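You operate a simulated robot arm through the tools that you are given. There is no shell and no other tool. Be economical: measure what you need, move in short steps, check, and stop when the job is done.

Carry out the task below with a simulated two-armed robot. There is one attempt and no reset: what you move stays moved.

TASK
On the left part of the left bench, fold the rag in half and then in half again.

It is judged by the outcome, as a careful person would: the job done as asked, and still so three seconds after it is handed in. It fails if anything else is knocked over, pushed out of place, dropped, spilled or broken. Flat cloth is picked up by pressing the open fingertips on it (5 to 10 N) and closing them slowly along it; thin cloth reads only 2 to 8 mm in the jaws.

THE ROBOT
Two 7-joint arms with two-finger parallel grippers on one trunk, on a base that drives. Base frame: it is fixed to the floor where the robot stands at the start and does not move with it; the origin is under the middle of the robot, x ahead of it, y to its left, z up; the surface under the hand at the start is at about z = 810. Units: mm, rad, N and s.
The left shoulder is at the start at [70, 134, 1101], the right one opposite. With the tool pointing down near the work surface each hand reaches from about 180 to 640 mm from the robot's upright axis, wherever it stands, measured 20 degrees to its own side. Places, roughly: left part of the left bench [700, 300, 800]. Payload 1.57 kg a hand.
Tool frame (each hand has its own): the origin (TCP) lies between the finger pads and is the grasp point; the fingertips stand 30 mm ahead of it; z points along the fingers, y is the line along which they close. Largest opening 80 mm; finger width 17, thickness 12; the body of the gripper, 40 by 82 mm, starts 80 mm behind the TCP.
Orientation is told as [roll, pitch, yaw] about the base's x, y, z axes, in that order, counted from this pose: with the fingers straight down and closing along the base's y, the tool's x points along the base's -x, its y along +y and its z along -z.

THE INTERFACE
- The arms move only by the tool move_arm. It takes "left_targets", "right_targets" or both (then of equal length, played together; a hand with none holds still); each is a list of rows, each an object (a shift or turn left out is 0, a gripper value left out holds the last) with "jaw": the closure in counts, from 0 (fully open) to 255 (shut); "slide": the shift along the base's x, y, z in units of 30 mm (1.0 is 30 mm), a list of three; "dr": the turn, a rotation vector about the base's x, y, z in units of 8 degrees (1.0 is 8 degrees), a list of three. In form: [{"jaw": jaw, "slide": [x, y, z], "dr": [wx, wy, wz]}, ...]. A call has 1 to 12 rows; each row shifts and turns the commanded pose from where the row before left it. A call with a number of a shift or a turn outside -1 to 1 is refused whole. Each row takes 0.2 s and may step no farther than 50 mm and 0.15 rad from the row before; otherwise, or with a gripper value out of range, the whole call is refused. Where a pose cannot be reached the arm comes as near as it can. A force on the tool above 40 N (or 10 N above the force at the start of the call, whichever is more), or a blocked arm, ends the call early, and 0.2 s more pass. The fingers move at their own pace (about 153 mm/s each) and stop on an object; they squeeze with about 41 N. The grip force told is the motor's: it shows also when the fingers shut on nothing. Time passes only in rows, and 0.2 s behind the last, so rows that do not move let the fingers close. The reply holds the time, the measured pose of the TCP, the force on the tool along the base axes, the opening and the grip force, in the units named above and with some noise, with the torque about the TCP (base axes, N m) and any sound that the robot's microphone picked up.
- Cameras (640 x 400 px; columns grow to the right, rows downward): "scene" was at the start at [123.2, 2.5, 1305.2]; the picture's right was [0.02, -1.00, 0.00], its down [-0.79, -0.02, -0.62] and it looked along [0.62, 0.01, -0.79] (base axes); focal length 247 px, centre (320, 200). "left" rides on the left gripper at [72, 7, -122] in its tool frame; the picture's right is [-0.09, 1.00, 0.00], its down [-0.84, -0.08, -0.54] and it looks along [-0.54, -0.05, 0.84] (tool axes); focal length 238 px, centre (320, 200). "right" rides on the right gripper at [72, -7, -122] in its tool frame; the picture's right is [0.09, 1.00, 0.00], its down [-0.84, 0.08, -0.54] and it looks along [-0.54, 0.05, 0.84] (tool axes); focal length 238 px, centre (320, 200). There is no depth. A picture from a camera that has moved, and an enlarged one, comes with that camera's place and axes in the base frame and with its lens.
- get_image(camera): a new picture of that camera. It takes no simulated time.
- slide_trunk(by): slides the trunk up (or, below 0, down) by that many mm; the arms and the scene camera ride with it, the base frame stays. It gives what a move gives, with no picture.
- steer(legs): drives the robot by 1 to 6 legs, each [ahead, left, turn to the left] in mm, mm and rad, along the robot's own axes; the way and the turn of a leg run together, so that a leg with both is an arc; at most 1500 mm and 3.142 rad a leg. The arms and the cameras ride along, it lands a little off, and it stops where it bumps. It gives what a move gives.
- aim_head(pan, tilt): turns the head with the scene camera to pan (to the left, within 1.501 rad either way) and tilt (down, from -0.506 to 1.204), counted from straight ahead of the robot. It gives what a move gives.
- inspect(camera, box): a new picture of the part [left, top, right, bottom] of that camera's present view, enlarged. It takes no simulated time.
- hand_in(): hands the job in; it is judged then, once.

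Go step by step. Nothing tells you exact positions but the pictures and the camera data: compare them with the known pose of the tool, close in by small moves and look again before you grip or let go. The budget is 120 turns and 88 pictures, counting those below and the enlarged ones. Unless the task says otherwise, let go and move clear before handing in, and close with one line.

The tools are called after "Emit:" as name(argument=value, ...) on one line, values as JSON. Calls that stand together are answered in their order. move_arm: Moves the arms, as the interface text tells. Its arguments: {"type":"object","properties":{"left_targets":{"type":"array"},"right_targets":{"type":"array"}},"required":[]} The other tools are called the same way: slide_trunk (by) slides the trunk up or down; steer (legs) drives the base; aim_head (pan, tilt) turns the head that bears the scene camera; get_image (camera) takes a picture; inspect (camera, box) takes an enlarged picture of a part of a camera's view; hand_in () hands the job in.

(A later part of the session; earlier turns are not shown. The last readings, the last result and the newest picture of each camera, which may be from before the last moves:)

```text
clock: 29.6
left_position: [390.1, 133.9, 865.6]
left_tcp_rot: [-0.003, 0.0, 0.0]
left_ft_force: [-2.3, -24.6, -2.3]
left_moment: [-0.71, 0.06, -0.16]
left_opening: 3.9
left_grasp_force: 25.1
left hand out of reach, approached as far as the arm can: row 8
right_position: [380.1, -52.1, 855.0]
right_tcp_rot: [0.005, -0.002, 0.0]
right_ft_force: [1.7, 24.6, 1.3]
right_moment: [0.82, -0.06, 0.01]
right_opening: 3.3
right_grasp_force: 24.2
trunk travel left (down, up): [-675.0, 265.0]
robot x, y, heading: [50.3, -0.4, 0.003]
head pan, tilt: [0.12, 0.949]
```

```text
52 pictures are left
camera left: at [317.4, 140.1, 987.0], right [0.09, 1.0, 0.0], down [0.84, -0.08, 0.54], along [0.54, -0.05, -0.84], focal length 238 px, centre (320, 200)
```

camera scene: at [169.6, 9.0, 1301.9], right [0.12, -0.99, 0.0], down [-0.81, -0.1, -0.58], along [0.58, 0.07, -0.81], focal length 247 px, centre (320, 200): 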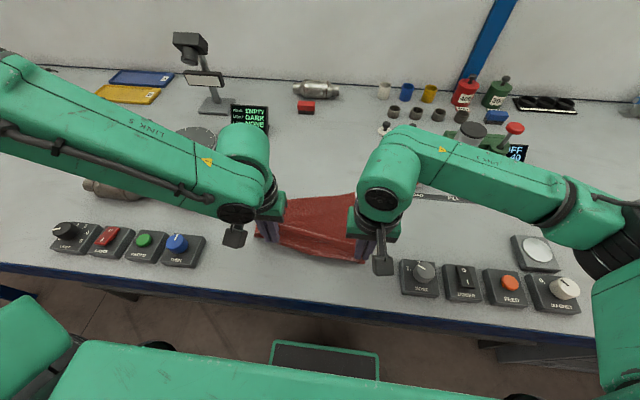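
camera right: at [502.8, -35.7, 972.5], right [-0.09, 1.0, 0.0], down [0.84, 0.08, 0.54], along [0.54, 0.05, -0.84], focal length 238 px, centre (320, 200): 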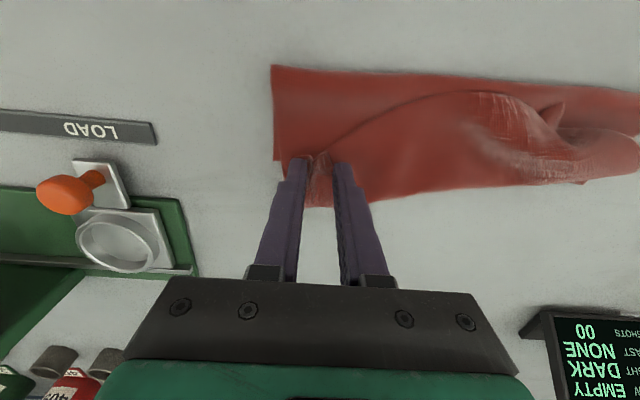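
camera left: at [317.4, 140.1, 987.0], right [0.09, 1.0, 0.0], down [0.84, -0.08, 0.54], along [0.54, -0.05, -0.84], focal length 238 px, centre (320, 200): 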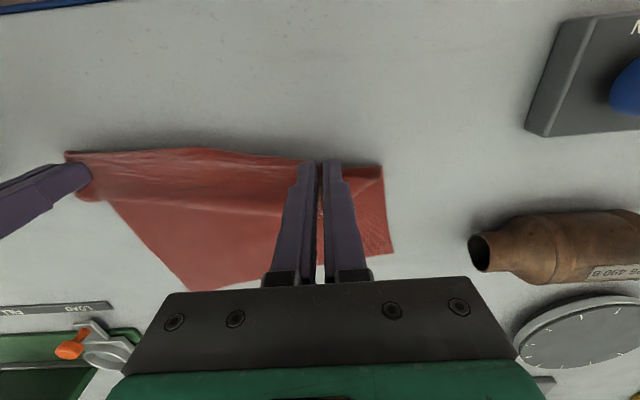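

The rag is unfolded again. Now I relax the sideways pull, lay this edge down, release and lift clear. The plan is then to fold from the far edge toward me, which suits the wrist better.

Emit:
move_arm(left_targets=[{"slide": [0, -0.15, -0.3]}, {"slide": [0, 0, -0.35]}, {}, {"jaw": 200}, {"jaw": 150}, {"slide": [0, 0, 0.3]}, {"slide": [0, 0, 0.9]}, {"slide": [-0.2, 0.5, 0.9]}, {"slide": [-0.2, 0.9, 0.9]}, {"slide": [-0.2, 0.9, 0.5]}, {}], right_targets=[{"slide": [0, 0.15, -0.2]}, {"slide": [0, 0, -0.15]}, {}, {"jaw": 200}, {"jaw": 150}, {"slide": [0, 0, 0.3]}, {"slide": [0, 0, 0.9]}, {"slide": [-0.2, -0.5, 0.9]}, {"slide": [-0.2, -0.9, 0.9]}, {"slide": [-0.2, -0.9, 0.5]}, {}])

Emit:
inspect(camera="scene", box=[220, 150, 420, 275])

Emit:
get_image(camera="scene")

```text
clock: 32.0
left_position: [374.0, 200.9, 951.5]
left_tcp_rot: [-0.003, 0.0, -0.001]
left_ft_force: [0.7, 0.4, -0.1]
left_moment: [-0.03, 0.0, 0.01]
left_opening: 32.8
left_grasp_force: 0.0
right_position: [361.4, -114.0, 949.6]
right_tcp_rot: [0.0, 0.005, -0.001]
right_ft_force: [1.9, -0.3, 0.6]
right_moment: [0.0, 0.01, 0.04]
right_opening: 33.0
right_grasp_force: 0.2
trunk travel left (down, up): [-675.0, 265.0]
robot x, y, heading: [49.0, -1.9, -0.003]
head pan, tilt: [0.12, 0.949]
```

```text
3.20 times, centred on (320, 212) of scene
camera zoom: at [171.0, 10.2, 1301.8], right [0.12, -0.99, 0.0], down [-0.81, -0.1, -0.58], along [0.58, 0.07, -0.81], focal length 791 px, centre (320, 160)
```

zoom: 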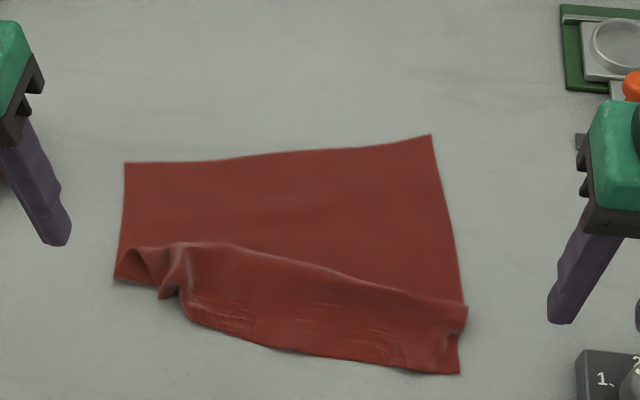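

```text
50 pictures are left
camera scene: at [171.0, 10.2, 1301.8], right [0.12, -0.99, 0.0], down [-0.81, -0.1, -0.58], along [0.58, 0.07, -0.81], focal length 247 px, centre (320, 200)
```

scene: 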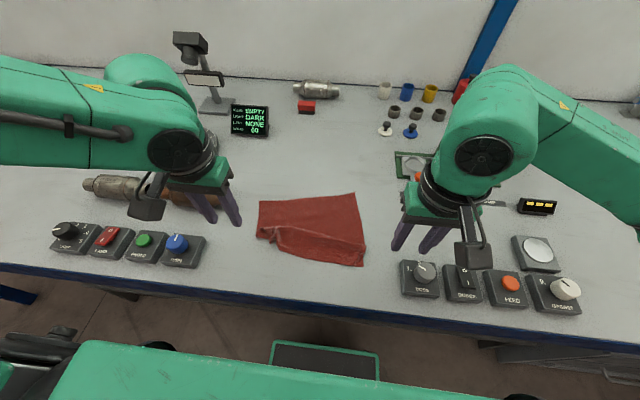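

The rag is open except for a pleat near its near-left corner. I look at it closely with the left camera.

Emit:
move_arm(left_targets=[{"slide": [0.5, 0.6, 0]}, {"slide": [0.5, 0.6, 0]}, {}])

Emit:
inspect(camera="left", box=[60, 60, 340, 240])

```text
clock: 32.8
left_position: [403.3, 236.3, 951.5]
left_tcp_rot: [0.0, -0.002, -0.001]
left_ft_force: [-0.4, -0.2, -0.7]
left_moment: [-0.01, -0.04, 0.04]
left_opening: 33.0
left_grasp_force: 0.0
right_position: [361.3, -116.2, 951.1]
right_tcp_rot: [0.002, 0.0, 0.001]
right_ft_force: [-1.5, -0.4, 0.2]
right_moment: [0.01, 0.0, 0.02]
right_opening: 32.9
right_grasp_force: 0.0
trunk travel left (down, up): [-675.0, 265.0]
robot x, y, heading: [47.8, -0.3, -0.002]
head pan, tilt: [0.12, 0.949]
```

```text
2.22 times, centred on (200, 150) of left
camera zoom: at [330.5, 240.9, 1073.3], right [0.09, 1.0, 0.0], down [0.84, -0.08, 0.54], along [0.54, -0.05, -0.84], focal length 530 px, centre (587, 311)
```

zoom: 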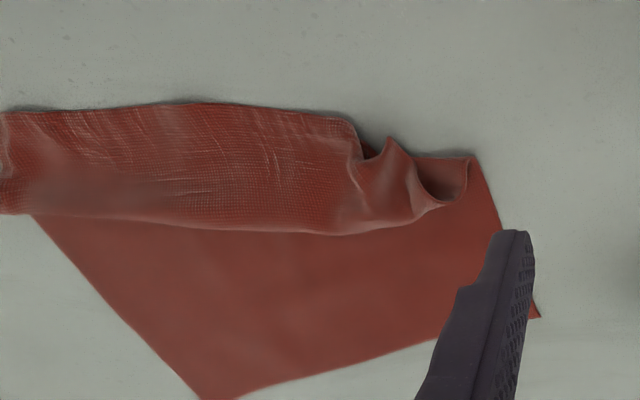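

There is an S-pleat: the free edge lies on top. I regrip it at the same two rucks where I released it.

Emit:
move_arm(left_targets=[{"jaw": 125, "slide": [-0.11, -0.9, 0]}, {"slide": [-0.11, -0.9, 0]}, {"slide": [-0.11, -0.9, 0]}, {"slide": [-0.11, -0.87, 0]}, {"slide": [0, 0, -0.85]}, {"slide": [0, 0, -0.85]}, {"slide": [0, 0, -0.6]}, {}], right_targets=[{"jaw": 125, "slide": [0.16, 0.58, 0]}, {"slide": [0.16, 0.58, 0]}, {"slide": [0.16, 0.58, 0]}, {"slide": [0.16, 0.58, 0]}, {"slide": [0, 0, -0.85]}, {"slide": [0, 0, -0.85]}, {"slide": [0, 0, -0.6]}, {}])

Emit:
inspect(camera="left", box=[200, 60, 440, 260])

Emit:
inspect(camera="right", box=[200, 60, 440, 260])

```text
clock: 34.6
left_position: [389.1, 128.3, 880.3]
left_tcp_rot: [-0.002, 0.0, 0.001]
left_ft_force: [0.4, -0.8, -0.7]
left_moment: [-0.01, 0.02, -0.02]
left_opening: 40.8
left_grasp_force: 0.0
right_position: [381.4, -46.0, 880.2]
right_tcp_rot: [-0.001, -0.001, 0.0]
right_ft_force: [0.3, 0.7, 0.3]
right_moment: [0.02, 0.02, -0.05]
right_opening: 40.9
right_grasp_force: 0.0
trunk travel left (down, up): [-675.0, 265.0]
robot x, y, heading: [49.3, -2.2, -0.002]
head pan, tilt: [0.12, 0.949]
```

```text
2.00 times, centred on (320, 160) of left
camera zoom: at [316.9, 134.8, 1003.1], right [0.09, 1.0, 0.0], down [0.84, -0.08, 0.54], along [0.54, -0.05, -0.84], focal length 477 px, centre (320, 280)
```

zoom: 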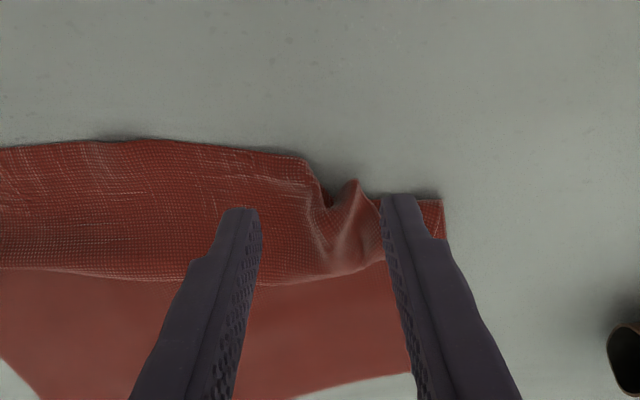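

```text
2.00 times, centred on (320, 160) of right
camera zoom: at [309.2, -52.4, 1003.4], right [-0.09, 1.0, 0.0], down [0.84, 0.08, 0.54], along [0.54, 0.05, -0.84], focal length 477 px, centre (320, 280)
```

zoom: 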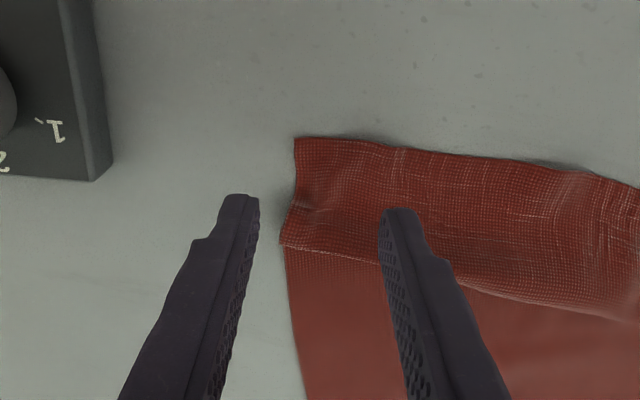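

The left straddles its ruck; the right needs to come 22 mm inward. I adjust and descend.

Emit:
move_arm(left_targets=[{"slide": [0, 0.25, 0]}, {"slide": [0, 0, -0.6]}, {"slide": [0, 0, -0.5]}, {}], right_targets=[{"slide": [-0.16, 0.73, 0]}, {"slide": [0, 0, -0.7]}, {"slide": [0, 0, -0.55]}, {}])

```text
clock: 35.6
left_position: [390.3, 136.6, 849.5]
left_tcp_rot: [-0.001, -0.001, 0.002]
left_ft_force: [0.2, -0.1, -0.5]
left_moment: [0.04, -0.01, -0.05]
left_opening: 41.0
left_grasp_force: 0.1
right_position: [374.9, -23.5, 843.5]
right_tcp_rot: [-0.001, -0.001, 0.002]
right_ft_force: [-0.5, -1.2, -0.5]
right_moment: [-0.01, 0.02, 0.01]
right_opening: 40.8
right_grasp_force: 0.1
trunk travel left (down, up): [-675.0, 265.0]
robot x, y, heading: [47.7, -3.3, 0.001]
head pan, tilt: [0.12, 0.949]
```

Emit:
move_arm(left_targets=[{"slide": [0, 0, -0.08]}, {"jaw": 140}, {"jaw": 155}, {"jaw": 170}, {"jaw": 185}, {"jaw": 200}, {"jaw": 215}, {"jaw": 230}, {"jaw": 255}, {}], right_targets=[{"slide": [0, 0, -0.07]}, {"jaw": 140}, {"jaw": 155}, {"jaw": 170}, {"jaw": 185}, {"jaw": 200}, {"jaw": 215}, {"jaw": 230}, {"jaw": 255}, {}])

```text
clock: 37.8
left_position: [389.4, 136.9, 846.9]
left_tcp_rot: [-0.001, -0.001, 0.0]
left_ft_force: [-0.2, -0.1, -0.1]
left_moment: [-0.01, 0.02, 0.02]
left_opening: 1.8
left_grasp_force: 23.5
right_position: [375.9, -24.6, 840.9]
right_tcp_rot: [0.0, 0.0, 0.001]
right_ft_force: [0.3, 0.4, 6.0]
right_moment: [-0.01, 0.01, 0.04]
right_opening: 2.6
right_grasp_force: 23.8
trunk travel left (down, up): [-675.0, 265.0]
robot x, y, heading: [50.7, 0.6, -0.0]
head pan, tilt: [0.12, 0.949]
```

Both hold. I lift a little and pull the left part about 80 mm toward me, the right about 25 mm.

Emit:
move_arm(left_targets=[{"slide": [0, 0, 0.8]}, {"slide": [-0.4, 0, 0.7]}, {"slide": [-0.6, 0, 0]}, {"slide": [-0.7, 0, 0]}, {"slide": [-0.6, 0, 0]}, {"slide": [-0.4, 0, -0.3]}, {}], right_targets=[{"slide": [0, 0, 0.8]}, {"slide": [-0.1, 0, 0.7]}, {"slide": [-0.2, -0.1, 0]}, {"slide": [-0.2, -0.1, 0]}, {"slide": [-0.2, -0.1, 0]}, {"slide": [-0.1, 0, -0.3]}, {}])

Emit:
get_image(camera="scene")

Emit:
get_image(camera="left")

```text
clock: 39.4
left_position: [379.4, 130.2, 898.2]
left_tcp_rot: [0.0, 0.004, 0.001]
left_ft_force: [0.7, -1.1, -0.2]
left_moment: [-0.01, -0.01, 0.01]
left_opening: 1.6
left_grasp_force: 23.5
left hand out of reach, approached as far as the arm can: row 2, 3, 4, 5, 6
right_position: [351.9, -32.2, 877.1]
right_tcp_rot: [0.0, 0.0, 0.001]
right_ft_force: [-0.2, 0.4, 0.7]
right_moment: [-0.02, -0.01, 0.0]
right_opening: 2.6
right_grasp_force: 24.1
trunk travel left (down, up): [-675.0, 265.0]
robot x, y, heading: [47.6, 1.7, -0.002]
head pan, tilt: [0.12, 0.949]
```

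```text
46 pictures are left
camera scene: at [169.8, 9.7, 1301.9], right [0.12, -0.99, 0.0], down [-0.81, -0.1, -0.58], along [0.58, 0.07, -0.81], focal length 247 px, centre (320, 200)
```

scene: 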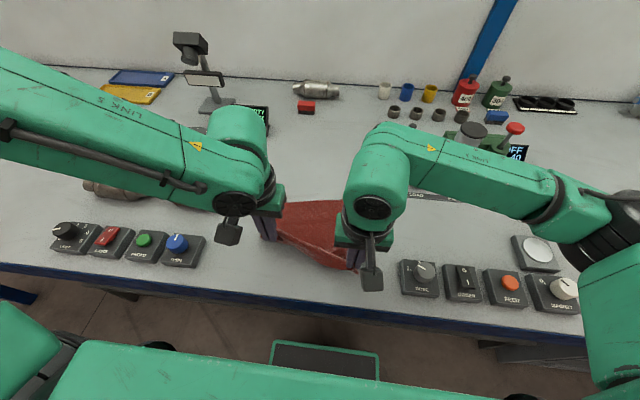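

```text
45 pictures are left
camera left: at [306.8, 136.3, 1019.2], right [0.09, 1.0, 0.0], down [0.84, -0.08, 0.54], along [0.54, -0.05, -0.84], focal length 238 px, centre (320, 200)
```

left: 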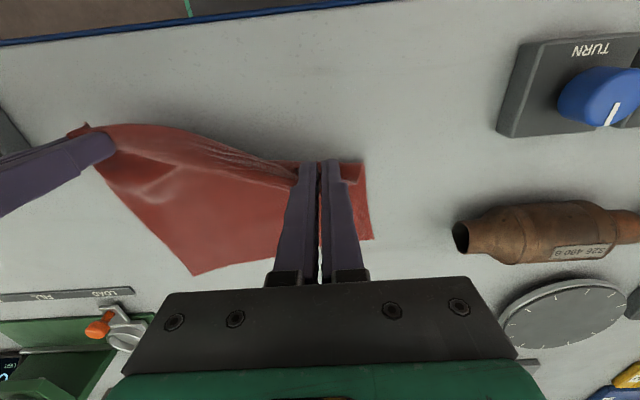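

The left arm is hitting a joint limit here. I test whether yawing the left hand a little frees it.

Emit:
move_arm(left_targets=[{"dr": [0, 0, 1]}, {"dr": [0, 0, 1]}, {"slide": [-0.5, 0, 0]}, {"slide": [-0.5, 0, 0]}, {}])

```text
clock: 40.6
left_position: [380.7, 127.3, 900.8]
left_tcp_rot: [0.0, 0.001, 0.278]
left_ft_force: [0.1, -0.5, 0.1]
left_moment: [-0.02, -0.02, -0.01]
left_opening: 1.8
left_grasp_force: 23.3
left hand out of reach, approached as far as the arm can: row 1, 3, 4
right_position: [352.4, -33.3, 876.8]
right_tcp_rot: [-0.001, -0.002, 0.001]
right_ft_force: [0.0, 0.1, -0.5]
right_moment: [0.05, -0.01, 0.0]
right_opening: 2.5
right_grasp_force: 23.9
trunk travel left (down, up): [-675.0, 265.0]
robot x, y, heading: [48.8, -0.8, 0.006]
head pan, tilt: [0.12, 0.949]
```

Emit:
move_arm(left_targets=[{"dr": [0, 0, -1]}, {"dr": [0, 0, -1]}, {"dr": [0, 0, -1]}, {"dr": [0, 0, -1]}, {"slide": [-0.5, 0, 0]}, {"slide": [-0.5, 0, 0]}, {}])

```text
clock: 42.2
left_position: [381.2, 126.5, 900.4]
left_tcp_rot: [0.001, -0.001, -0.278]
left_ft_force: [-0.3, 0.0, -0.9]
left_moment: [0.0, -0.05, 0.03]
left_opening: 1.7
left_grasp_force: 24.0
left hand out of reach, approached as far as the arm can: row 5, 6
right_position: [351.7, -32.9, 876.2]
right_tcp_rot: [0.002, 0.0, -0.001]
right_ft_force: [-0.5, 0.1, 0.2]
right_moment: [-0.01, 0.02, -0.04]
right_opening: 2.2
right_grasp_force: 23.9
trunk travel left (down, up): [-675.0, 265.0]
robot x, y, heading: [50.6, 1.8, -0.002]
head pan, tilt: [0.12, 0.949]
```

It's a near-reach limit (arm folded too tightly), so I let the base do the pull: slack the right hand forward, then back the base up 60 mm.

Emit:
move_arm(left_targets=[{"dr": [0, 0, 1]}, {"dr": [0, 0, 1]}, {}], right_targets=[{"slide": [0.8, 0, 0]}, {"slide": [0.8, 0, 0]}, {}])

Emit:
steer(legs=[[-65, 0, 0]])

Emit:
get_image(camera="scene")

Emit:
get_image(camera="left")

```text
clock: 43.0
left_position: [381.1, 127.3, 899.7]
left_tcp_rot: [0.0, -0.004, 0.002]
left_ft_force: [-0.2, -0.9, 0.1]
left_moment: [0.02, 0.0, -0.03]
left_opening: 1.9
left_grasp_force: 23.4
right_position: [399.2, -32.7, 877.1]
right_tcp_rot: [-0.001, -0.001, -0.001]
right_ft_force: [-0.1, 0.8, -0.4]
right_moment: [0.01, -0.01, 0.01]
right_opening: 2.5
right_grasp_force: 24.1
trunk travel left (down, up): [-675.0, 265.0]
robot x, y, heading: [47.6, -0.4, 0.002]
head pan, tilt: [0.12, 0.949]
```

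```text
clock: 44.0
left_position: [316.5, 126.7, 899.8]
left_tcp_rot: [-0.001, 0.0, 0.002]
left_ft_force: [0.5, -0.1, 0.3]
left_moment: [0.0, 0.0, 0.01]
left_opening: 2.0
left_grasp_force: 23.8
right_position: [336.2, -33.9, 875.9]
right_tcp_rot: [0.0, 0.001, 0.0]
right_ft_force: [-0.4, 0.0, 0.0]
right_moment: [-0.01, 0.03, 0.01]
right_opening: 2.4
right_grasp_force: 24.3
trunk travel left (down, up): [-675.0, 265.0]
robot x, y, heading: [-13.6, -0.7, -0.005]
head pan, tilt: [0.12, 0.949]
```

```text
44 pictures are left
camera scene: at [106.3, 9.5, 1301.7], right [0.12, -0.99, 0.0], down [-0.81, -0.1, -0.58], along [0.58, 0.07, -0.81], focal length 247 px, centre (320, 200)
```

scene: 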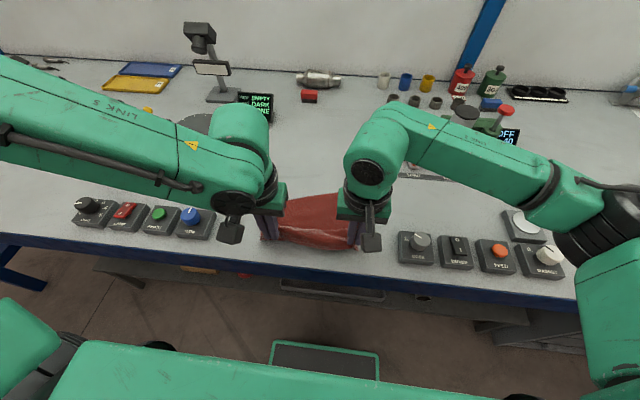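

```text
43 pictures are left
camera left: at [243.8, 132.8, 1021.5], right [0.09, 1.0, 0.0], down [0.84, -0.08, 0.54], along [0.54, -0.05, -0.84], focal length 238 px, centre (320, 200)
```

left: 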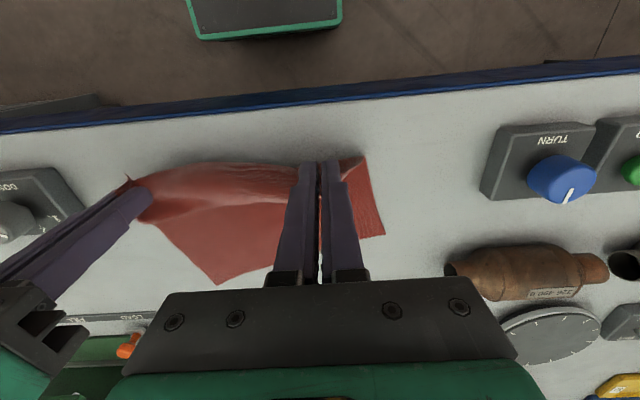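

The pleat persists on the table, so I'll use gravity: align the hands and raise the trunk so that the rag hangs free and straightens. Then I can lay it down half and double it over.

Emit:
move_arm(left_targets=[{"slide": [0.7, 0, 0]}, {}], right_targets=[{"slide": [0, 0, 0.77]}, {}])

Emit:
slide_trunk(by=190)

Emit:
get_image(camera="scene")

Emit:
get_image(camera="left")

Emit:
get_image(camera="right")

```text
clock: 44.6
left_position: [335.4, 126.9, 900.8]
left_tcp_rot: [-0.001, -0.002, -0.001]
left_ft_force: [-0.5, -0.1, 0.3]
left_moment: [-0.02, 0.0, -0.05]
left_opening: 1.8
left_grasp_force: 23.3
right_position: [336.1, -31.7, 900.8]
right_tcp_rot: [-0.001, 0.001, -0.002]
right_ft_force: [-0.4, -0.1, -0.1]
right_moment: [-0.01, 0.01, 0.02]
right_opening: 2.6
right_grasp_force: 23.6
trunk travel left (down, up): [-675.0, 265.0]
robot x, y, heading: [-17.9, -2.7, 0.002]
head pan, tilt: [0.12, 0.949]
```

```text
clock: 46.6
left_position: [337.9, 128.5, 1090.5]
left_tcp_rot: [0.002, -0.001, -0.001]
left_ft_force: [-0.3, 0.1, 0.1]
left_moment: [-0.01, 0.0, -0.02]
left_opening: 2.0
left_grasp_force: 23.6
right_position: [335.6, -31.9, 1090.3]
right_tcp_rot: [0.0, -0.001, 0.001]
right_ft_force: [-0.3, 0.8, -0.2]
right_moment: [-0.05, 0.0, 0.0]
right_opening: 2.6
right_grasp_force: 23.7
trunk travel left (down, up): [-865.0, 75.0]
robot x, y, heading: [-12.9, -1.6, 0.005]
head pan, tilt: [0.12, 0.949]
```

```text
42 pictures are left
camera scene: at [105.3, 9.5, 1491.8], right [0.12, -0.99, 0.0], down [-0.81, -0.1, -0.58], along [0.58, 0.07, -0.81], focal length 247 px, centre (320, 200)
```

scene: 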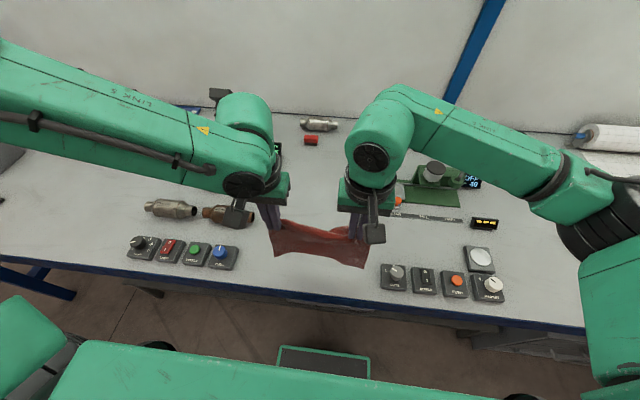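

```text
41 pictures are left
camera left: at [263.9, 133.1, 1211.9], right [0.09, 1.0, 0.0], down [0.84, -0.08, 0.54], along [0.54, -0.05, -0.84], focal length 238 px, centre (320, 200)
```

left: 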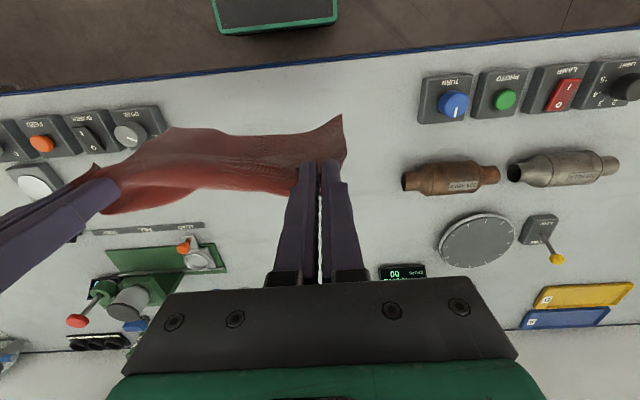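

```text
40 pictures are left
camera right: at [264.2, -38.7, 1213.4], right [-0.09, 1.0, 0.0], down [0.84, 0.08, 0.54], along [0.54, 0.05, -0.84], focal length 238 px, centre (320, 200)
```

right: 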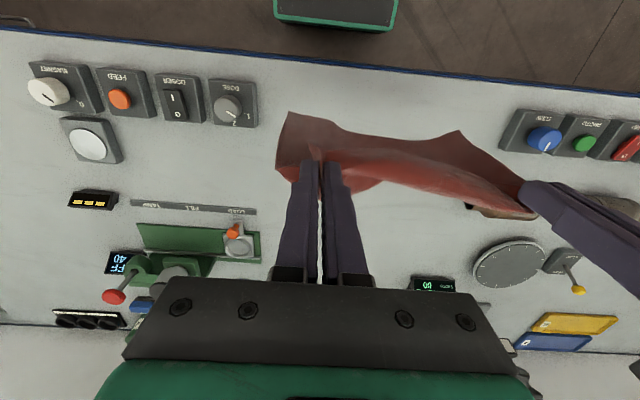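

Emit:
inspect(camera="scene", box=[240, 190, 400, 290])

Emit:
inspect(camera="right", box=[240, 90, 560, 290])

```text
4.00 times, centred on (320, 240) of scene
camera zoom: at [105.3, 9.5, 1491.8], right [0.12, -0.99, 0.0], down [-0.81, -0.1, -0.58], along [0.58, 0.07, -0.81], focal length 988 px, centre (320, 40)
```

zoom: 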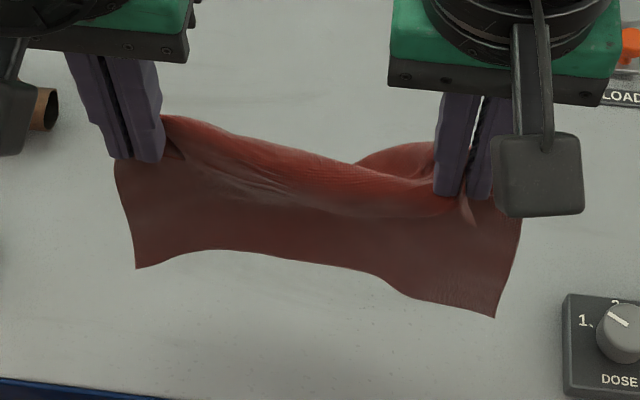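

```text
2.00 times, centred on (400, 190) of right
camera zoom: at [264.2, -38.7, 1213.4], right [-0.09, 1.0, 0.0], down [0.84, 0.08, 0.54], along [0.54, 0.05, -0.84], focal length 477 px, centre (160, 220)
```

zoom: 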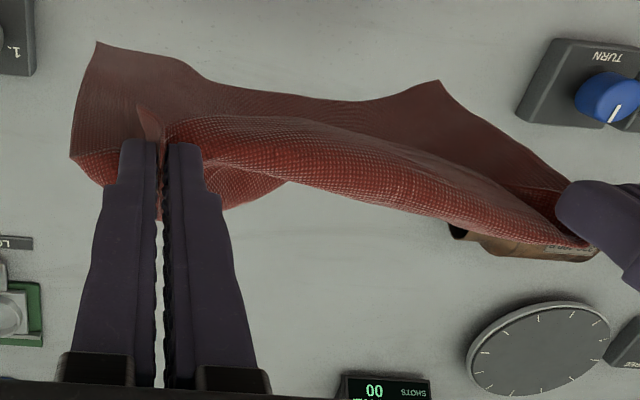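

The rag hangs from a line about 30 mm inside its edge, with the body below and a short strip flopped on the far side. I'll lower until the bottom edge touches, then lay it out flat going away from me.

Emit:
slide_trunk(by=-72)

Emit:
move_arm(left_targets=[{"slide": [0.9, 0.04, -0.07]}, {"slide": [0.9, 0.04, -0.22]}, {"slide": [0.9, 0.04, -0.35]}, {"slide": [0.9, 0.04, -0.55]}, {}], right_targets=[{"slide": [0.9, -0.04, -0.07]}, {"slide": [0.9, -0.04, -0.22]}, {"slide": [0.9, -0.04, -0.35]}, {"slide": [0.9, -0.04, -0.55]}, {}])

Emit:
slide_trunk(by=-60)

Emit:
steer(legs=[[45, 0, 0]])

Emit:
get_image(camera="scene")

```text
clock: 47.7
left_position: [336.2, 127.2, 1017.2]
left_tcp_rot: [0.0, 0.001, 0.0]
left_ft_force: [0.2, -0.1, 0.1]
left_moment: [0.01, 0.01, -0.01]
left_opening: 1.9
left_grasp_force: 24.0
right_position: [335.9, -32.5, 1019.2]
right_tcp_rot: [-0.001, -0.001, 0.001]
right_ft_force: [-0.7, 0.0, 0.9]
right_moment: [0.0, 0.03, 0.01]
right_opening: 2.5
right_grasp_force: 23.9
trunk travel left (down, up): [-793.0, 147.0]
robot x, y, heading: [-15.0, -0.9, -0.0]
head pan, tilt: [0.12, 0.949]
```

```text
clock: 48.9
left_position: [444.5, 132.3, 981.7]
left_tcp_rot: [0.0, -0.002, 0.001]
left_ft_force: [-0.7, 0.2, 0.6]
left_moment: [0.02, -0.01, -0.02]
left_opening: 2.0
left_grasp_force: 23.5
right_position: [443.2, -38.1, 982.3]
right_tcp_rot: [0.0, -0.001, 0.0]
right_ft_force: [-0.1, 1.0, 0.1]
right_moment: [-0.01, -0.02, -0.01]
right_opening: 2.4
right_grasp_force: 23.6
trunk travel left (down, up): [-793.0, 147.0]
robot x, y, heading: [-12.8, -1.9, -0.003]
head pan, tilt: [0.12, 0.949]
```

```text
clock: 49.9
left_position: [444.0, 133.2, 922.4]
left_tcp_rot: [0.001, -0.001, 0.0]
left_ft_force: [0.4, -0.7, 0.0]
left_moment: [0.01, 0.01, 0.03]
left_opening: 1.9
left_grasp_force: 23.5
right_position: [443.7, -37.0, 923.5]
right_tcp_rot: [0.0, 0.001, 0.0]
right_ft_force: [-0.2, 0.6, 0.3]
right_moment: [-0.04, -0.01, 0.0]
right_opening: 2.5
right_grasp_force: 23.4
trunk travel left (down, up): [-733.0, 207.0]
robot x, y, heading: [-15.0, -0.6, -0.003]
head pan, tilt: [0.12, 0.949]
```

```text
clock: 50.8
left_position: [484.7, 131.2, 924.5]
left_tcp_rot: [0.001, -0.004, 0.0]
left_ft_force: [0.3, -0.7, 0.8]
left_moment: [-0.02, -0.04, -0.02]
left_opening: 1.9
left_grasp_force: 23.8
right_position: [485.9, -37.7, 925.0]
right_tcp_rot: [0.0, -0.003, 0.0]
right_ft_force: [-0.8, 0.4, 0.0]
right_moment: [0.01, -0.04, 0.0]
right_opening: 2.2
right_grasp_force: 23.7
trunk travel left (down, up): [-733.0, 207.0]
robot x, y, heading: [27.5, -2.4, 0.002]
head pan, tilt: [0.12, 0.949]
```

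```text
37 pictures are left
camera scene: at [144.7, 9.5, 1360.4], right [0.12, -0.99, 0.0], down [-0.81, -0.1, -0.58], along [0.58, 0.07, -0.81], focal length 247 px, centre (320, 200)
```

scene: 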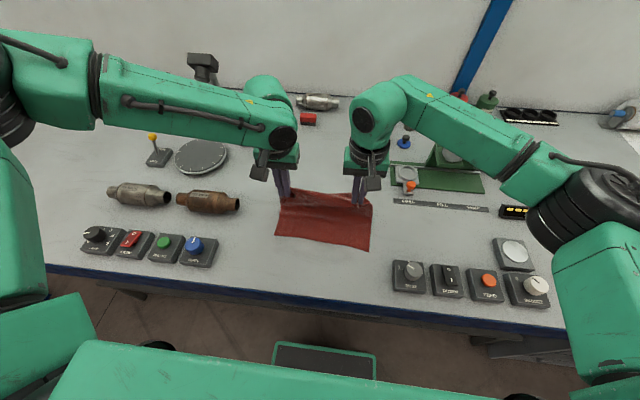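

It lies down well, but about 70 mm too far away. I lift it again, back up, and lay it closer to me, lowering more before advancing.

Emit:
slide_trunk(by=115)

Emit:
move_arm(left_targets=[{"slide": [-0.9, 0, 0]}, {"slide": [-0.9, 0, 0]}, {"slide": [-0.9, 0, 0]}, {}], right_targets=[{"slide": [-0.9, 0, 0]}, {"slide": [-0.9, 0, 0]}, {"slide": [-0.9, 0, 0]}, {}])

Emit:
steer(legs=[[-75, 0, 0]])

Emit:
slide_trunk(by=-75)

Emit:
get_image(camera="scene")

```text
clock: 52.3
left_position: [489.6, 132.7, 1036.8]
left_tcp_rot: [0.001, -0.001, 0.0]
left_ft_force: [0.2, -1.0, 0.7]
left_moment: [0.01, 0.01, -0.02]
left_opening: 2.0
left_grasp_force: 23.9
right_position: [489.2, -37.5, 1038.4]
right_tcp_rot: [0.001, 0.001, -0.001]
right_ft_force: [-0.2, 1.2, 0.3]
right_moment: [0.05, -0.04, -0.02]
right_opening: 2.8
right_grasp_force: 23.4
trunk travel left (down, up): [-848.0, 92.0]
robot x, y, heading: [30.2, -3.1, 0.0]
head pan, tilt: [0.12, 0.949]
```

```text
clock: 53.3
left_position: [407.5, 132.0, 1036.3]
left_tcp_rot: [-0.002, -0.001, -0.001]
left_ft_force: [0.5, 0.2, -0.5]
left_moment: [-0.01, 0.02, -0.03]
left_opening: 1.9
left_grasp_force: 23.8
right_position: [408.1, -37.4, 1037.8]
right_tcp_rot: [-0.001, 0.001, 0.0]
right_ft_force: [-0.2, -0.9, -0.2]
right_moment: [-0.03, 0.04, 0.01]
right_opening: 2.4
right_grasp_force: 23.6
trunk travel left (down, up): [-848.0, 92.0]
robot x, y, heading: [28.5, -0.5, -0.002]
head pan, tilt: [0.12, 0.949]
```

```text
clock: 54.3
left_position: [338.3, 132.2, 1034.7]
left_tcp_rot: [-0.001, 0.005, -0.001]
left_ft_force: [-0.1, -1.1, 0.5]
left_moment: [-0.05, 0.02, -0.02]
left_opening: 1.9
left_grasp_force: 24.0
right_position: [337.3, -37.0, 1035.8]
right_tcp_rot: [-0.001, 0.004, -0.002]
right_ft_force: [0.5, 0.6, -0.1]
right_moment: [0.01, 0.05, -0.03]
right_opening: 2.8
right_grasp_force: 24.1
trunk travel left (down, up): [-848.0, 92.0]
robot x, y, heading: [-46.2, 3.5, -0.002]
head pan, tilt: [0.12, 0.949]
```

```text
clock: 55.5
left_position: [335.2, 132.1, 962.8]
left_tcp_rot: [-0.001, 0.001, 0.0]
left_ft_force: [0.6, -0.5, 0.1]
left_moment: [-0.01, 0.04, 0.0]
left_opening: 1.7
left_grasp_force: 23.3
right_position: [333.4, -36.5, 963.0]
right_tcp_rot: [0.001, 0.003, -0.001]
right_ft_force: [0.4, -0.5, -0.2]
right_moment: [0.0, 0.01, -0.04]
right_opening: 2.2
right_grasp_force: 24.3
trunk travel left (down, up): [-773.0, 167.0]
robot x, y, heading: [-46.4, -0.7, -0.005]
head pan, tilt: [0.12, 0.949]
```

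```text
36 pictures are left
camera scene: at [75.8, 9.5, 1399.8], right [0.12, -0.99, 0.0], down [-0.81, -0.1, -0.58], along [0.58, 0.07, -0.81], focal length 247 px, centre (320, 200)
```

scene: 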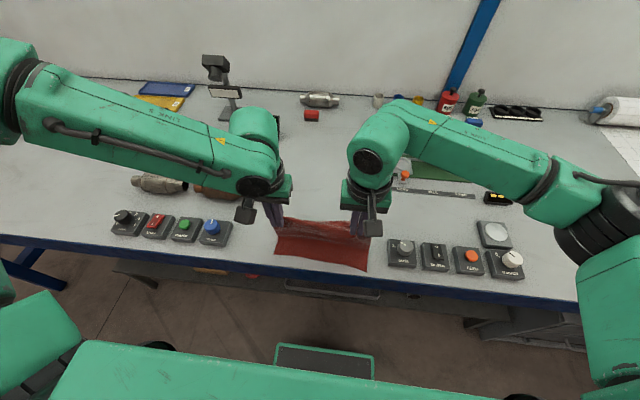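

The bottom edge lies at x about 300–313. Now I advance and lower to spread it out.

Emit:
move_arm(left_targets=[{"slide": [0.9, 0, -0.2]}, {"slide": [0.9, 0, -0.4]}, {"slide": [0.9, 0, -0.5]}, {"slide": [0.6, 0, -0.5]}, {}], right_targets=[{"slide": [0.9, 0, -0.2]}, {"slide": [0.9, 0, -0.4]}, {"slide": [0.9, 0, -0.5]}, {"slide": [0.6, 0, -0.5]}, {}])

Emit:
steer(legs=[[45, 0, 0]])

Emit:
slide_trunk(by=-40)

Emit:
steer(legs=[[40, 0, 0]])

Emit:
get_image(camera="scene")

Emit:
get_image(camera="left")

```text
clock: 56.7
left_position: [425.6, 138.6, 919.1]
left_tcp_rot: [-0.001, -0.001, 0.0]
left_ft_force: [-0.6, 0.6, -0.4]
left_moment: [0.0, -0.01, 0.02]
left_opening: 1.8
left_grasp_force: 23.5
left hand out of reach, approached as far as the arm can: row 4
right_position: [431.7, -37.2, 915.4]
right_tcp_rot: [0.001, 0.0, 0.0]
right_ft_force: [-0.1, 1.0, 0.1]
right_moment: [0.07, -0.01, 0.0]
right_opening: 2.7
right_grasp_force: 24.0
trunk travel left (down, up): [-773.0, 167.0]
robot x, y, heading: [-44.0, 0.7, 0.004]
head pan, tilt: [0.12, 0.949]
```

```text
clock: 57.6
left_position: [466.7, 139.2, 921.2]
left_tcp_rot: [-0.002, -0.006, -0.001]
left_ft_force: [-0.3, 0.1, 0.3]
left_moment: [-0.01, -0.03, -0.05]
left_opening: 1.9
left_grasp_force: 23.8
right_position: [473.0, -37.8, 917.1]
right_tcp_rot: [0.001, -0.006, 0.0]
right_ft_force: [0.0, 0.2, 1.4]
right_moment: [0.01, -0.03, 0.02]
right_opening: 2.6
right_grasp_force: 23.9
trunk travel left (down, up): [-773.0, 167.0]
robot x, y, heading: [-0.4, -0.7, 0.002]
head pan, tilt: [0.12, 0.949]
```

```text
clock: 58.4
left_position: [471.5, 138.9, 879.6]
left_tcp_rot: [-0.002, 0.0, 0.0]
left_ft_force: [-0.5, -0.7, 0.6]
left_moment: [-0.02, 0.02, -0.03]
left_opening: 2.1
left_grasp_force: 23.3
right_position: [477.3, -36.6, 873.1]
right_tcp_rot: [-0.001, -0.001, 0.0]
right_ft_force: [0.6, 0.9, 0.3]
right_moment: [-0.01, 0.01, 0.0]
right_opening: 2.9
right_grasp_force: 24.0
trunk travel left (down, up): [-733.0, 207.0]
robot x, y, heading: [-2.7, -4.5, -0.001]
head pan, tilt: [0.12, 0.949]
```

```text
clock: 59.3
left_position: [507.7, 139.4, 879.9]
left_tcp_rot: [0.0, -0.005, 0.0]
left_ft_force: [-0.1, -0.4, 0.4]
left_moment: [0.02, -0.04, -0.05]
left_opening: 2.2
left_grasp_force: 23.0
right_position: [513.2, -37.7, 876.7]
right_tcp_rot: [0.001, -0.004, 0.0]
right_ft_force: [-0.4, 1.3, -0.4]
right_moment: [0.03, 0.0, -0.02]
right_opening: 3.0
right_grasp_force: 23.7
trunk travel left (down, up): [-733.0, 207.0]
robot x, y, heading: [43.8, -0.4, -0.002]
head pan, tilt: [0.12, 0.949]
```

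```text
35 pictures are left
camera scene: at [154.7, 9.5, 1360.4], right [0.12, -0.99, 0.0], down [-0.81, -0.1, -0.58], along [0.58, 0.07, -0.81], focal length 247 px, centre (320, 200)
```

scene: 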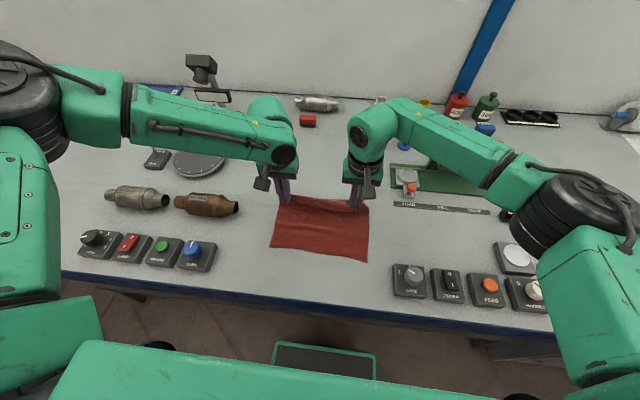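

```text
34 pictures are left
camera left: at [434.2, 144.9, 1003.0], right [0.09, 1.0, 0.0], down [0.83, -0.08, 0.55], along [0.54, -0.05, -0.84], focal length 238 px, centre (320, 200)
```

left: 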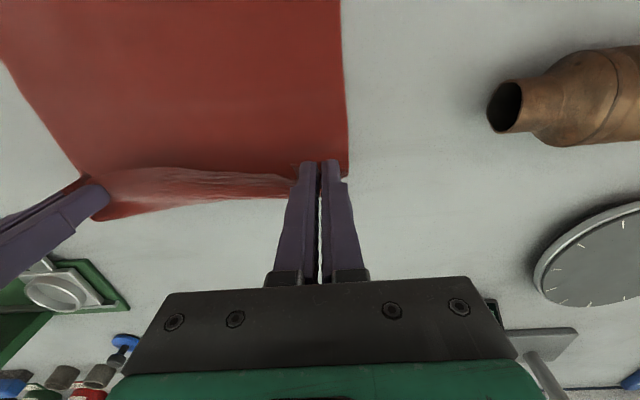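

The body is lying flat now; the short strip is beyond the fingers. I go a bit further, set it down, and release with a vertical lift.

Emit:
steer(legs=[[12, 0, 0]])

Emit:
slide_trunk(by=-33)

Emit:
move_arm(left_targets=[{"jaw": 220}, {"jaw": 190}, {"jaw": 160}, {}], right_targets=[{"jaw": 220}, {"jaw": 190}, {"jaw": 160}, {}])

Emit:
slide_trunk(by=90)

Emit:
steer(legs=[[-100, 0, 0]])

Emit:
get_image(camera="scene")

Emit:
inspect(camera="scene", box=[220, 150, 420, 275])

```text
clock: 60.0
left_position: [521.3, 140.6, 880.5]
left_tcp_rot: [-0.001, -0.002, 0.001]
left_ft_force: [-0.1, -0.4, -0.2]
left_moment: [-0.02, -0.02, -0.04]
left_opening: 1.8
left_grasp_force: 23.3
right_position: [527.2, -36.3, 875.4]
right_tcp_rot: [-0.001, -0.001, 0.0]
right_ft_force: [-0.3, -0.1, -0.4]
right_moment: [0.02, -0.01, 0.03]
right_opening: 2.4
right_grasp_force: 24.2
trunk travel left (down, up): [-733.0, 207.0]
robot x, y, heading: [49.5, -0.8, -0.006]
head pan, tilt: [0.12, 0.949]
```

```text
clock: 60.8
left_position: [522.3, 139.4, 848.0]
left_tcp_rot: [-0.002, -0.001, 0.0]
left_ft_force: [0.3, 0.4, 0.1]
left_moment: [-0.03, -0.01, -0.03]
left_opening: 1.9
left_grasp_force: 23.6
right_position: [527.3, -36.8, 842.8]
right_tcp_rot: [-0.001, 0.0, 0.0]
right_ft_force: [-0.3, 1.0, 3.2]
right_moment: [0.05, 0.03, 0.01]
right_opening: 2.7
right_grasp_force: 24.1
trunk travel left (down, up): [-700.0, 240.0]
robot x, y, heading: [50.3, -0.7, 0.005]
head pan, tilt: [0.12, 0.949]
```

```text
clock: 61.8
left_position: [522.8, 139.3, 846.6]
left_tcp_rot: [-0.002, -0.002, 0.001]
left_ft_force: [-1.1, 0.1, -0.2]
left_moment: [-0.02, -0.02, -0.01]
left_opening: 30.0
left_grasp_force: 0.1
right_position: [528.4, -36.7, 842.5]
right_tcp_rot: [0.0, 0.0, 0.0]
right_ft_force: [-0.5, -0.1, 3.0]
right_moment: [-0.01, 0.01, 0.03]
right_opening: 28.3
right_grasp_force: 0.2
trunk travel left (down, up): [-700.0, 240.0]
robot x, y, heading: [52.6, -1.5, 0.002]
head pan, tilt: [0.12, 0.949]
```

```text
clock: 63.0
left_position: [522.8, 139.1, 935.9]
left_tcp_rot: [-0.004, -0.004, 0.0]
left_ft_force: [-0.5, -0.6, -0.7]
left_moment: [0.03, -0.01, 0.0]
left_opening: 30.1
left_grasp_force: 0.0
right_position: [528.1, -37.7, 931.9]
right_tcp_rot: [0.001, -0.001, 0.0]
right_ft_force: [0.0, 0.2, 0.3]
right_moment: [0.0, 0.02, 0.03]
right_opening: 29.7
right_grasp_force: 0.1
trunk travel left (down, up): [-790.0, 150.0]
robot x, y, heading: [53.1, 0.4, 0.003]
head pan, tilt: [0.12, 0.949]
```

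```text
clock: 64.2
left_position: [424.1, 139.1, 935.1]
left_tcp_rot: [-0.002, 0.0, 0.004]
left_ft_force: [0.5, -0.1, 0.3]
left_moment: [-0.03, 0.02, -0.03]
left_opening: 30.0
left_grasp_force: 0.1
right_position: [431.0, -37.5, 931.9]
right_tcp_rot: [0.0, 0.003, 0.003]
right_ft_force: [0.9, 0.1, -0.1]
right_moment: [0.01, 0.06, 0.0]
right_opening: 29.8
right_grasp_force: 0.1
trunk travel left (down, up): [-790.0, 150.0]
robot x, y, heading: [-47.2, -3.4, -0.003]
head pan, tilt: [0.12, 0.949]
```

```text
33 pictures are left
camera scene: at [73.7, 9.7, 1416.7], right [0.12, -0.99, 0.0], down [-0.81, -0.1, -0.58], along [0.58, 0.07, -0.81], focal length 247 px, centre (320, 200)
```

scene: 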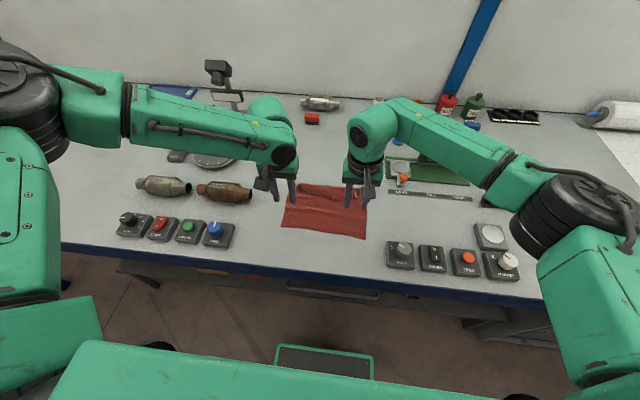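

```text
3.20 times, centred on (320, 212) of scene
camera zoom: at [73.7, 9.7, 1416.7], right [0.12, -0.99, 0.0], down [-0.81, -0.1, -0.58], along [0.58, 0.07, -0.81], focal length 791 px, centre (320, 160)
```

zoom: 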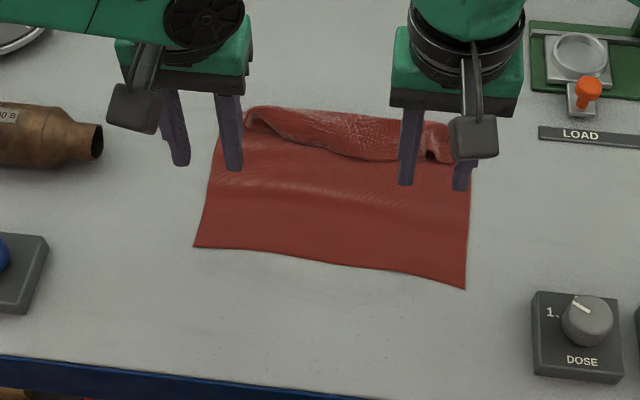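

The rag now lies flat except for a curl at the far edge, with a clean near edge at x about 395 (corners near (402,160) and (389,-77)). I go for that near edge with both hands and check with the hand cameras.

Emit:
move_arm(left_targets=[{"jaw": 140, "slide": [-0.17, -0.08, 0]}, {"slide": [-0.17, -0.08, -0.5]}, {"slide": [-0.17, -0.08, -0.8]}, {"slide": [0, 0, -0.8]}, {}], right_targets=[{"jaw": 140, "slide": [-0.35, -0.13, 0]}, {"slide": [-0.35, -0.13, -0.5]}, {"slide": [-0.35, -0.13, -0.8]}, {"slide": [0, 0, -0.7]}, {}])

Emit:
inspect(camera="left", box=[200, 60, 440, 260])

Emit:
inspect(camera="right", box=[200, 60, 440, 260])

```text
clock: 65.4
left_position: [389.8, 149.4, 890.3]
left_tcp_rot: [-0.004, -0.001, 0.002]
left_ft_force: [-0.5, -0.7, 0.1]
left_moment: [-0.02, -0.04, 0.01]
left_opening: 36.0
left_grasp_force: 0.3
left hand out of reach, approached as far as the arm can: row 2, 3, 4
right_position: [396.5, -46.7, 871.5]
right_tcp_rot: [-0.001, 0.0, 0.002]
right_ft_force: [-0.3, -0.1, 0.1]
right_moment: [-0.01, 0.03, 0.01]
right_opening: 36.4
right_grasp_force: 0.0
trunk travel left (down, up): [-790.0, 150.0]
robot x, y, heading: [-46.4, 1.8, 0.0]
head pan, tilt: [0.12, 0.949]
```

```text
2.00 times, centred on (320, 160) of left
camera zoom: at [317.6, 155.3, 1012.3], right [0.09, 1.0, 0.0], down [0.84, -0.07, 0.54], along [0.54, -0.05, -0.84], focal length 477 px, centre (320, 280)
```

zoom: 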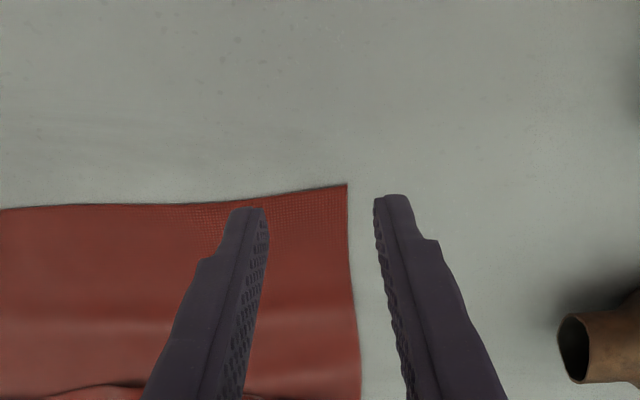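

```text
2.00 times, centred on (320, 160) of right
camera zoom: at [325.2, -54.3, 994.9], right [-0.09, 1.0, 0.0], down [0.84, 0.08, 0.54], along [0.54, 0.05, -0.84], focal length 477 px, centre (320, 280)
```

zoom: 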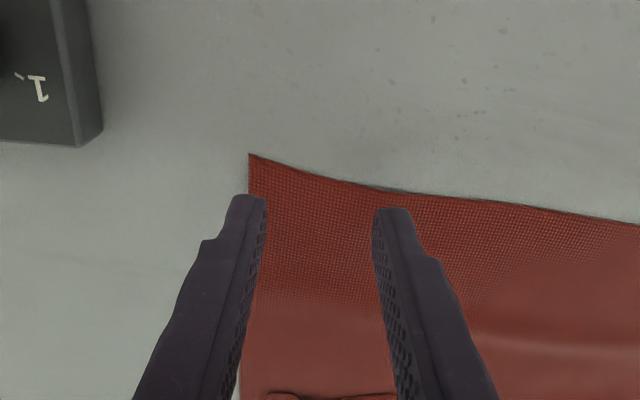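

The left arm struggles when its hand is straight ahead of its shoulder. I shift the base about 45 mm left (hands compensating right), so the left works inward, and lower the trunk partway.

Emit:
move_arm(left_targets=[{"slide": [0.1, -0.75, 0.5]}, {"slide": [0.1, -0.75, 0.3]}, {}], right_targets=[{"slide": [0, -0.75, 0.6]}, {"slide": [0, -0.75, 0.6]}, {}])

Emit:
steer(legs=[[0, 45, 0]])

Emit:
slide_trunk(by=-30)

```text
clock: 66.2
left_position: [386.6, 115.9, 923.8]
left_tcp_rot: [-0.004, -0.001, 0.003]
left_ft_force: [-0.6, -0.3, 0.2]
left_moment: [-0.01, -0.03, -0.02]
left_opening: 36.5
left_grasp_force: 0.0
left hand out of reach, approached as far as the arm can: row 1, 2
right_position: [397.4, -92.2, 908.7]
right_tcp_rot: [0.0, -0.001, 0.002]
right_ft_force: [-0.4, 0.0, 0.3]
right_moment: [0.0, -0.03, 0.02]
right_opening: 36.0
right_grasp_force: 0.1
trunk travel left (down, up): [-790.0, 150.0]
robot x, y, heading: [-46.9, -1.7, 0.003]
head pan, tilt: [0.12, 0.949]
```

```text
clock: 67.1
left_position: [387.3, 155.4, 925.8]
left_tcp_rot: [0.003, -0.002, -0.001]
left_ft_force: [0.3, -0.1, -0.1]
left_moment: [0.04, -0.01, 0.03]
left_opening: 36.2
left_grasp_force: 0.0
right_position: [398.2, -52.6, 907.5]
right_tcp_rot: [0.005, 0.001, 0.0]
right_ft_force: [0.5, 0.1, -0.2]
right_moment: [0.03, -0.01, 0.0]
right_opening: 36.0
right_grasp_force: 0.0
trunk travel left (down, up): [-790.0, 150.0]
robot x, y, heading: [-50.2, 46.2, 0.003]
head pan, tilt: [0.12, 0.949]
```

```text
clock: 67.8
left_position: [386.8, 160.5, 893.7]
left_tcp_rot: [-0.004, -0.004, 0.001]
left_ft_force: [0.1, -0.1, -0.5]
left_moment: [-0.03, -0.03, -0.01]
left_opening: 35.9
left_grasp_force: 0.0
right_position: [397.1, -49.3, 878.1]
right_tcp_rot: [-0.003, 0.001, -0.001]
right_ft_force: [-0.3, 0.4, 1.4]
right_moment: [-0.01, 0.0, 0.02]
right_opening: 36.0
right_grasp_force: 0.0
trunk travel left (down, up): [-760.0, 180.0]
robot x, y, heading: [-50.3, 45.8, -0.001]
head pan, tilt: [0.12, 0.949]
```

Emit:
move_arm(left_targets=[{"slide": [0.35, -0.45, 0]}, {"slide": [0.35, -0.45, 0]}, {"slide": [0, 0, -0.6]}, {"slide": [0, 0, -0.6]}, {}], right_targets=[{"slide": [0.1, 0.04, 0]}, {}, {"slide": [0, 0, -0.4]}, {"slide": [0, 0, -0.4]}, {}])

```text
clock: 69.0
left_position: [382.9, 165.8, 882.8]
left_tcp_rot: [-0.003, -0.003, 0.001]
left_ft_force: [-0.4, -0.4, -0.9]
left_moment: [-0.01, 0.01, 0.03]
left_opening: 35.9
left_grasp_force: 0.0
left hand out of reach, approached as far as the arm can: row 1, 2, 3, 4
right_position: [400.0, -48.4, 854.1]
right_tcp_rot: [0.001, 0.0, 0.0]
right_ft_force: [0.7, -0.2, 0.1]
right_moment: [0.05, -0.02, 0.0]
right_opening: 36.0
right_grasp_force: 0.0
trunk travel left (down, up): [-760.0, 180.0]
robot x, y, heading: [-47.8, 44.7, 0.001]
head pan, tilt: [0.12, 0.949]
```

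The left arm seems stuck in a poor elbow posture. I take it up and out to a comfortable pose to let it re-settle, and look at the arms.

Emit:
move_arm(left_targets=[{"slide": [0, 0.5, 0.9]}, {"slide": [0, 0.7, 0.9]}, {"slide": [0, 0.7, 0.9]}, {"slide": [-0.5, 0.7, 0.9]}, {"slide": [-0.5, 0.7, 0.9]}, {"slide": [-0.5, 0, 0.9]}, {}, {}, {}])

Emit:
get_image(camera="scene")

```text
clock: 71.0
left_position: [338.2, 265.1, 1043.8]
left_tcp_rot: [-0.003, -0.004, -0.001]
left_ft_force: [0.0, -0.6, 1.2]
left_moment: [0.01, 0.0, 0.02]
left_opening: 36.1
left_grasp_force: 0.1
right_position: [399.3, -47.5, 854.1]
right_tcp_rot: [0.0, -0.001, -0.001]
right_ft_force: [0.4, 0.6, 0.4]
right_moment: [-0.02, 0.0, 0.01]
right_opening: 35.9
right_grasp_force: 0.1
trunk travel left (down, up): [-760.0, 180.0]
robot x, y, heading: [-51.1, 43.9, -0.002]
head pan, tilt: [0.12, 0.949]
```

```text
29 pictures are left
camera scene: at [71.3, 53.9, 1386.9], right [0.12, -0.99, 0.0], down [-0.81, -0.1, -0.58], along [0.58, 0.07, -0.81], focal length 247 px, centre (320, 200)
```

scene: 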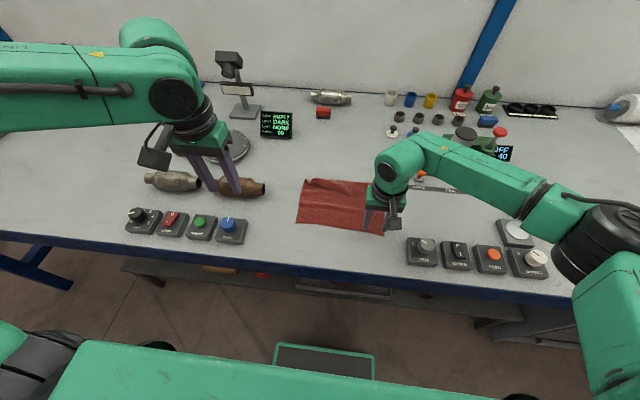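

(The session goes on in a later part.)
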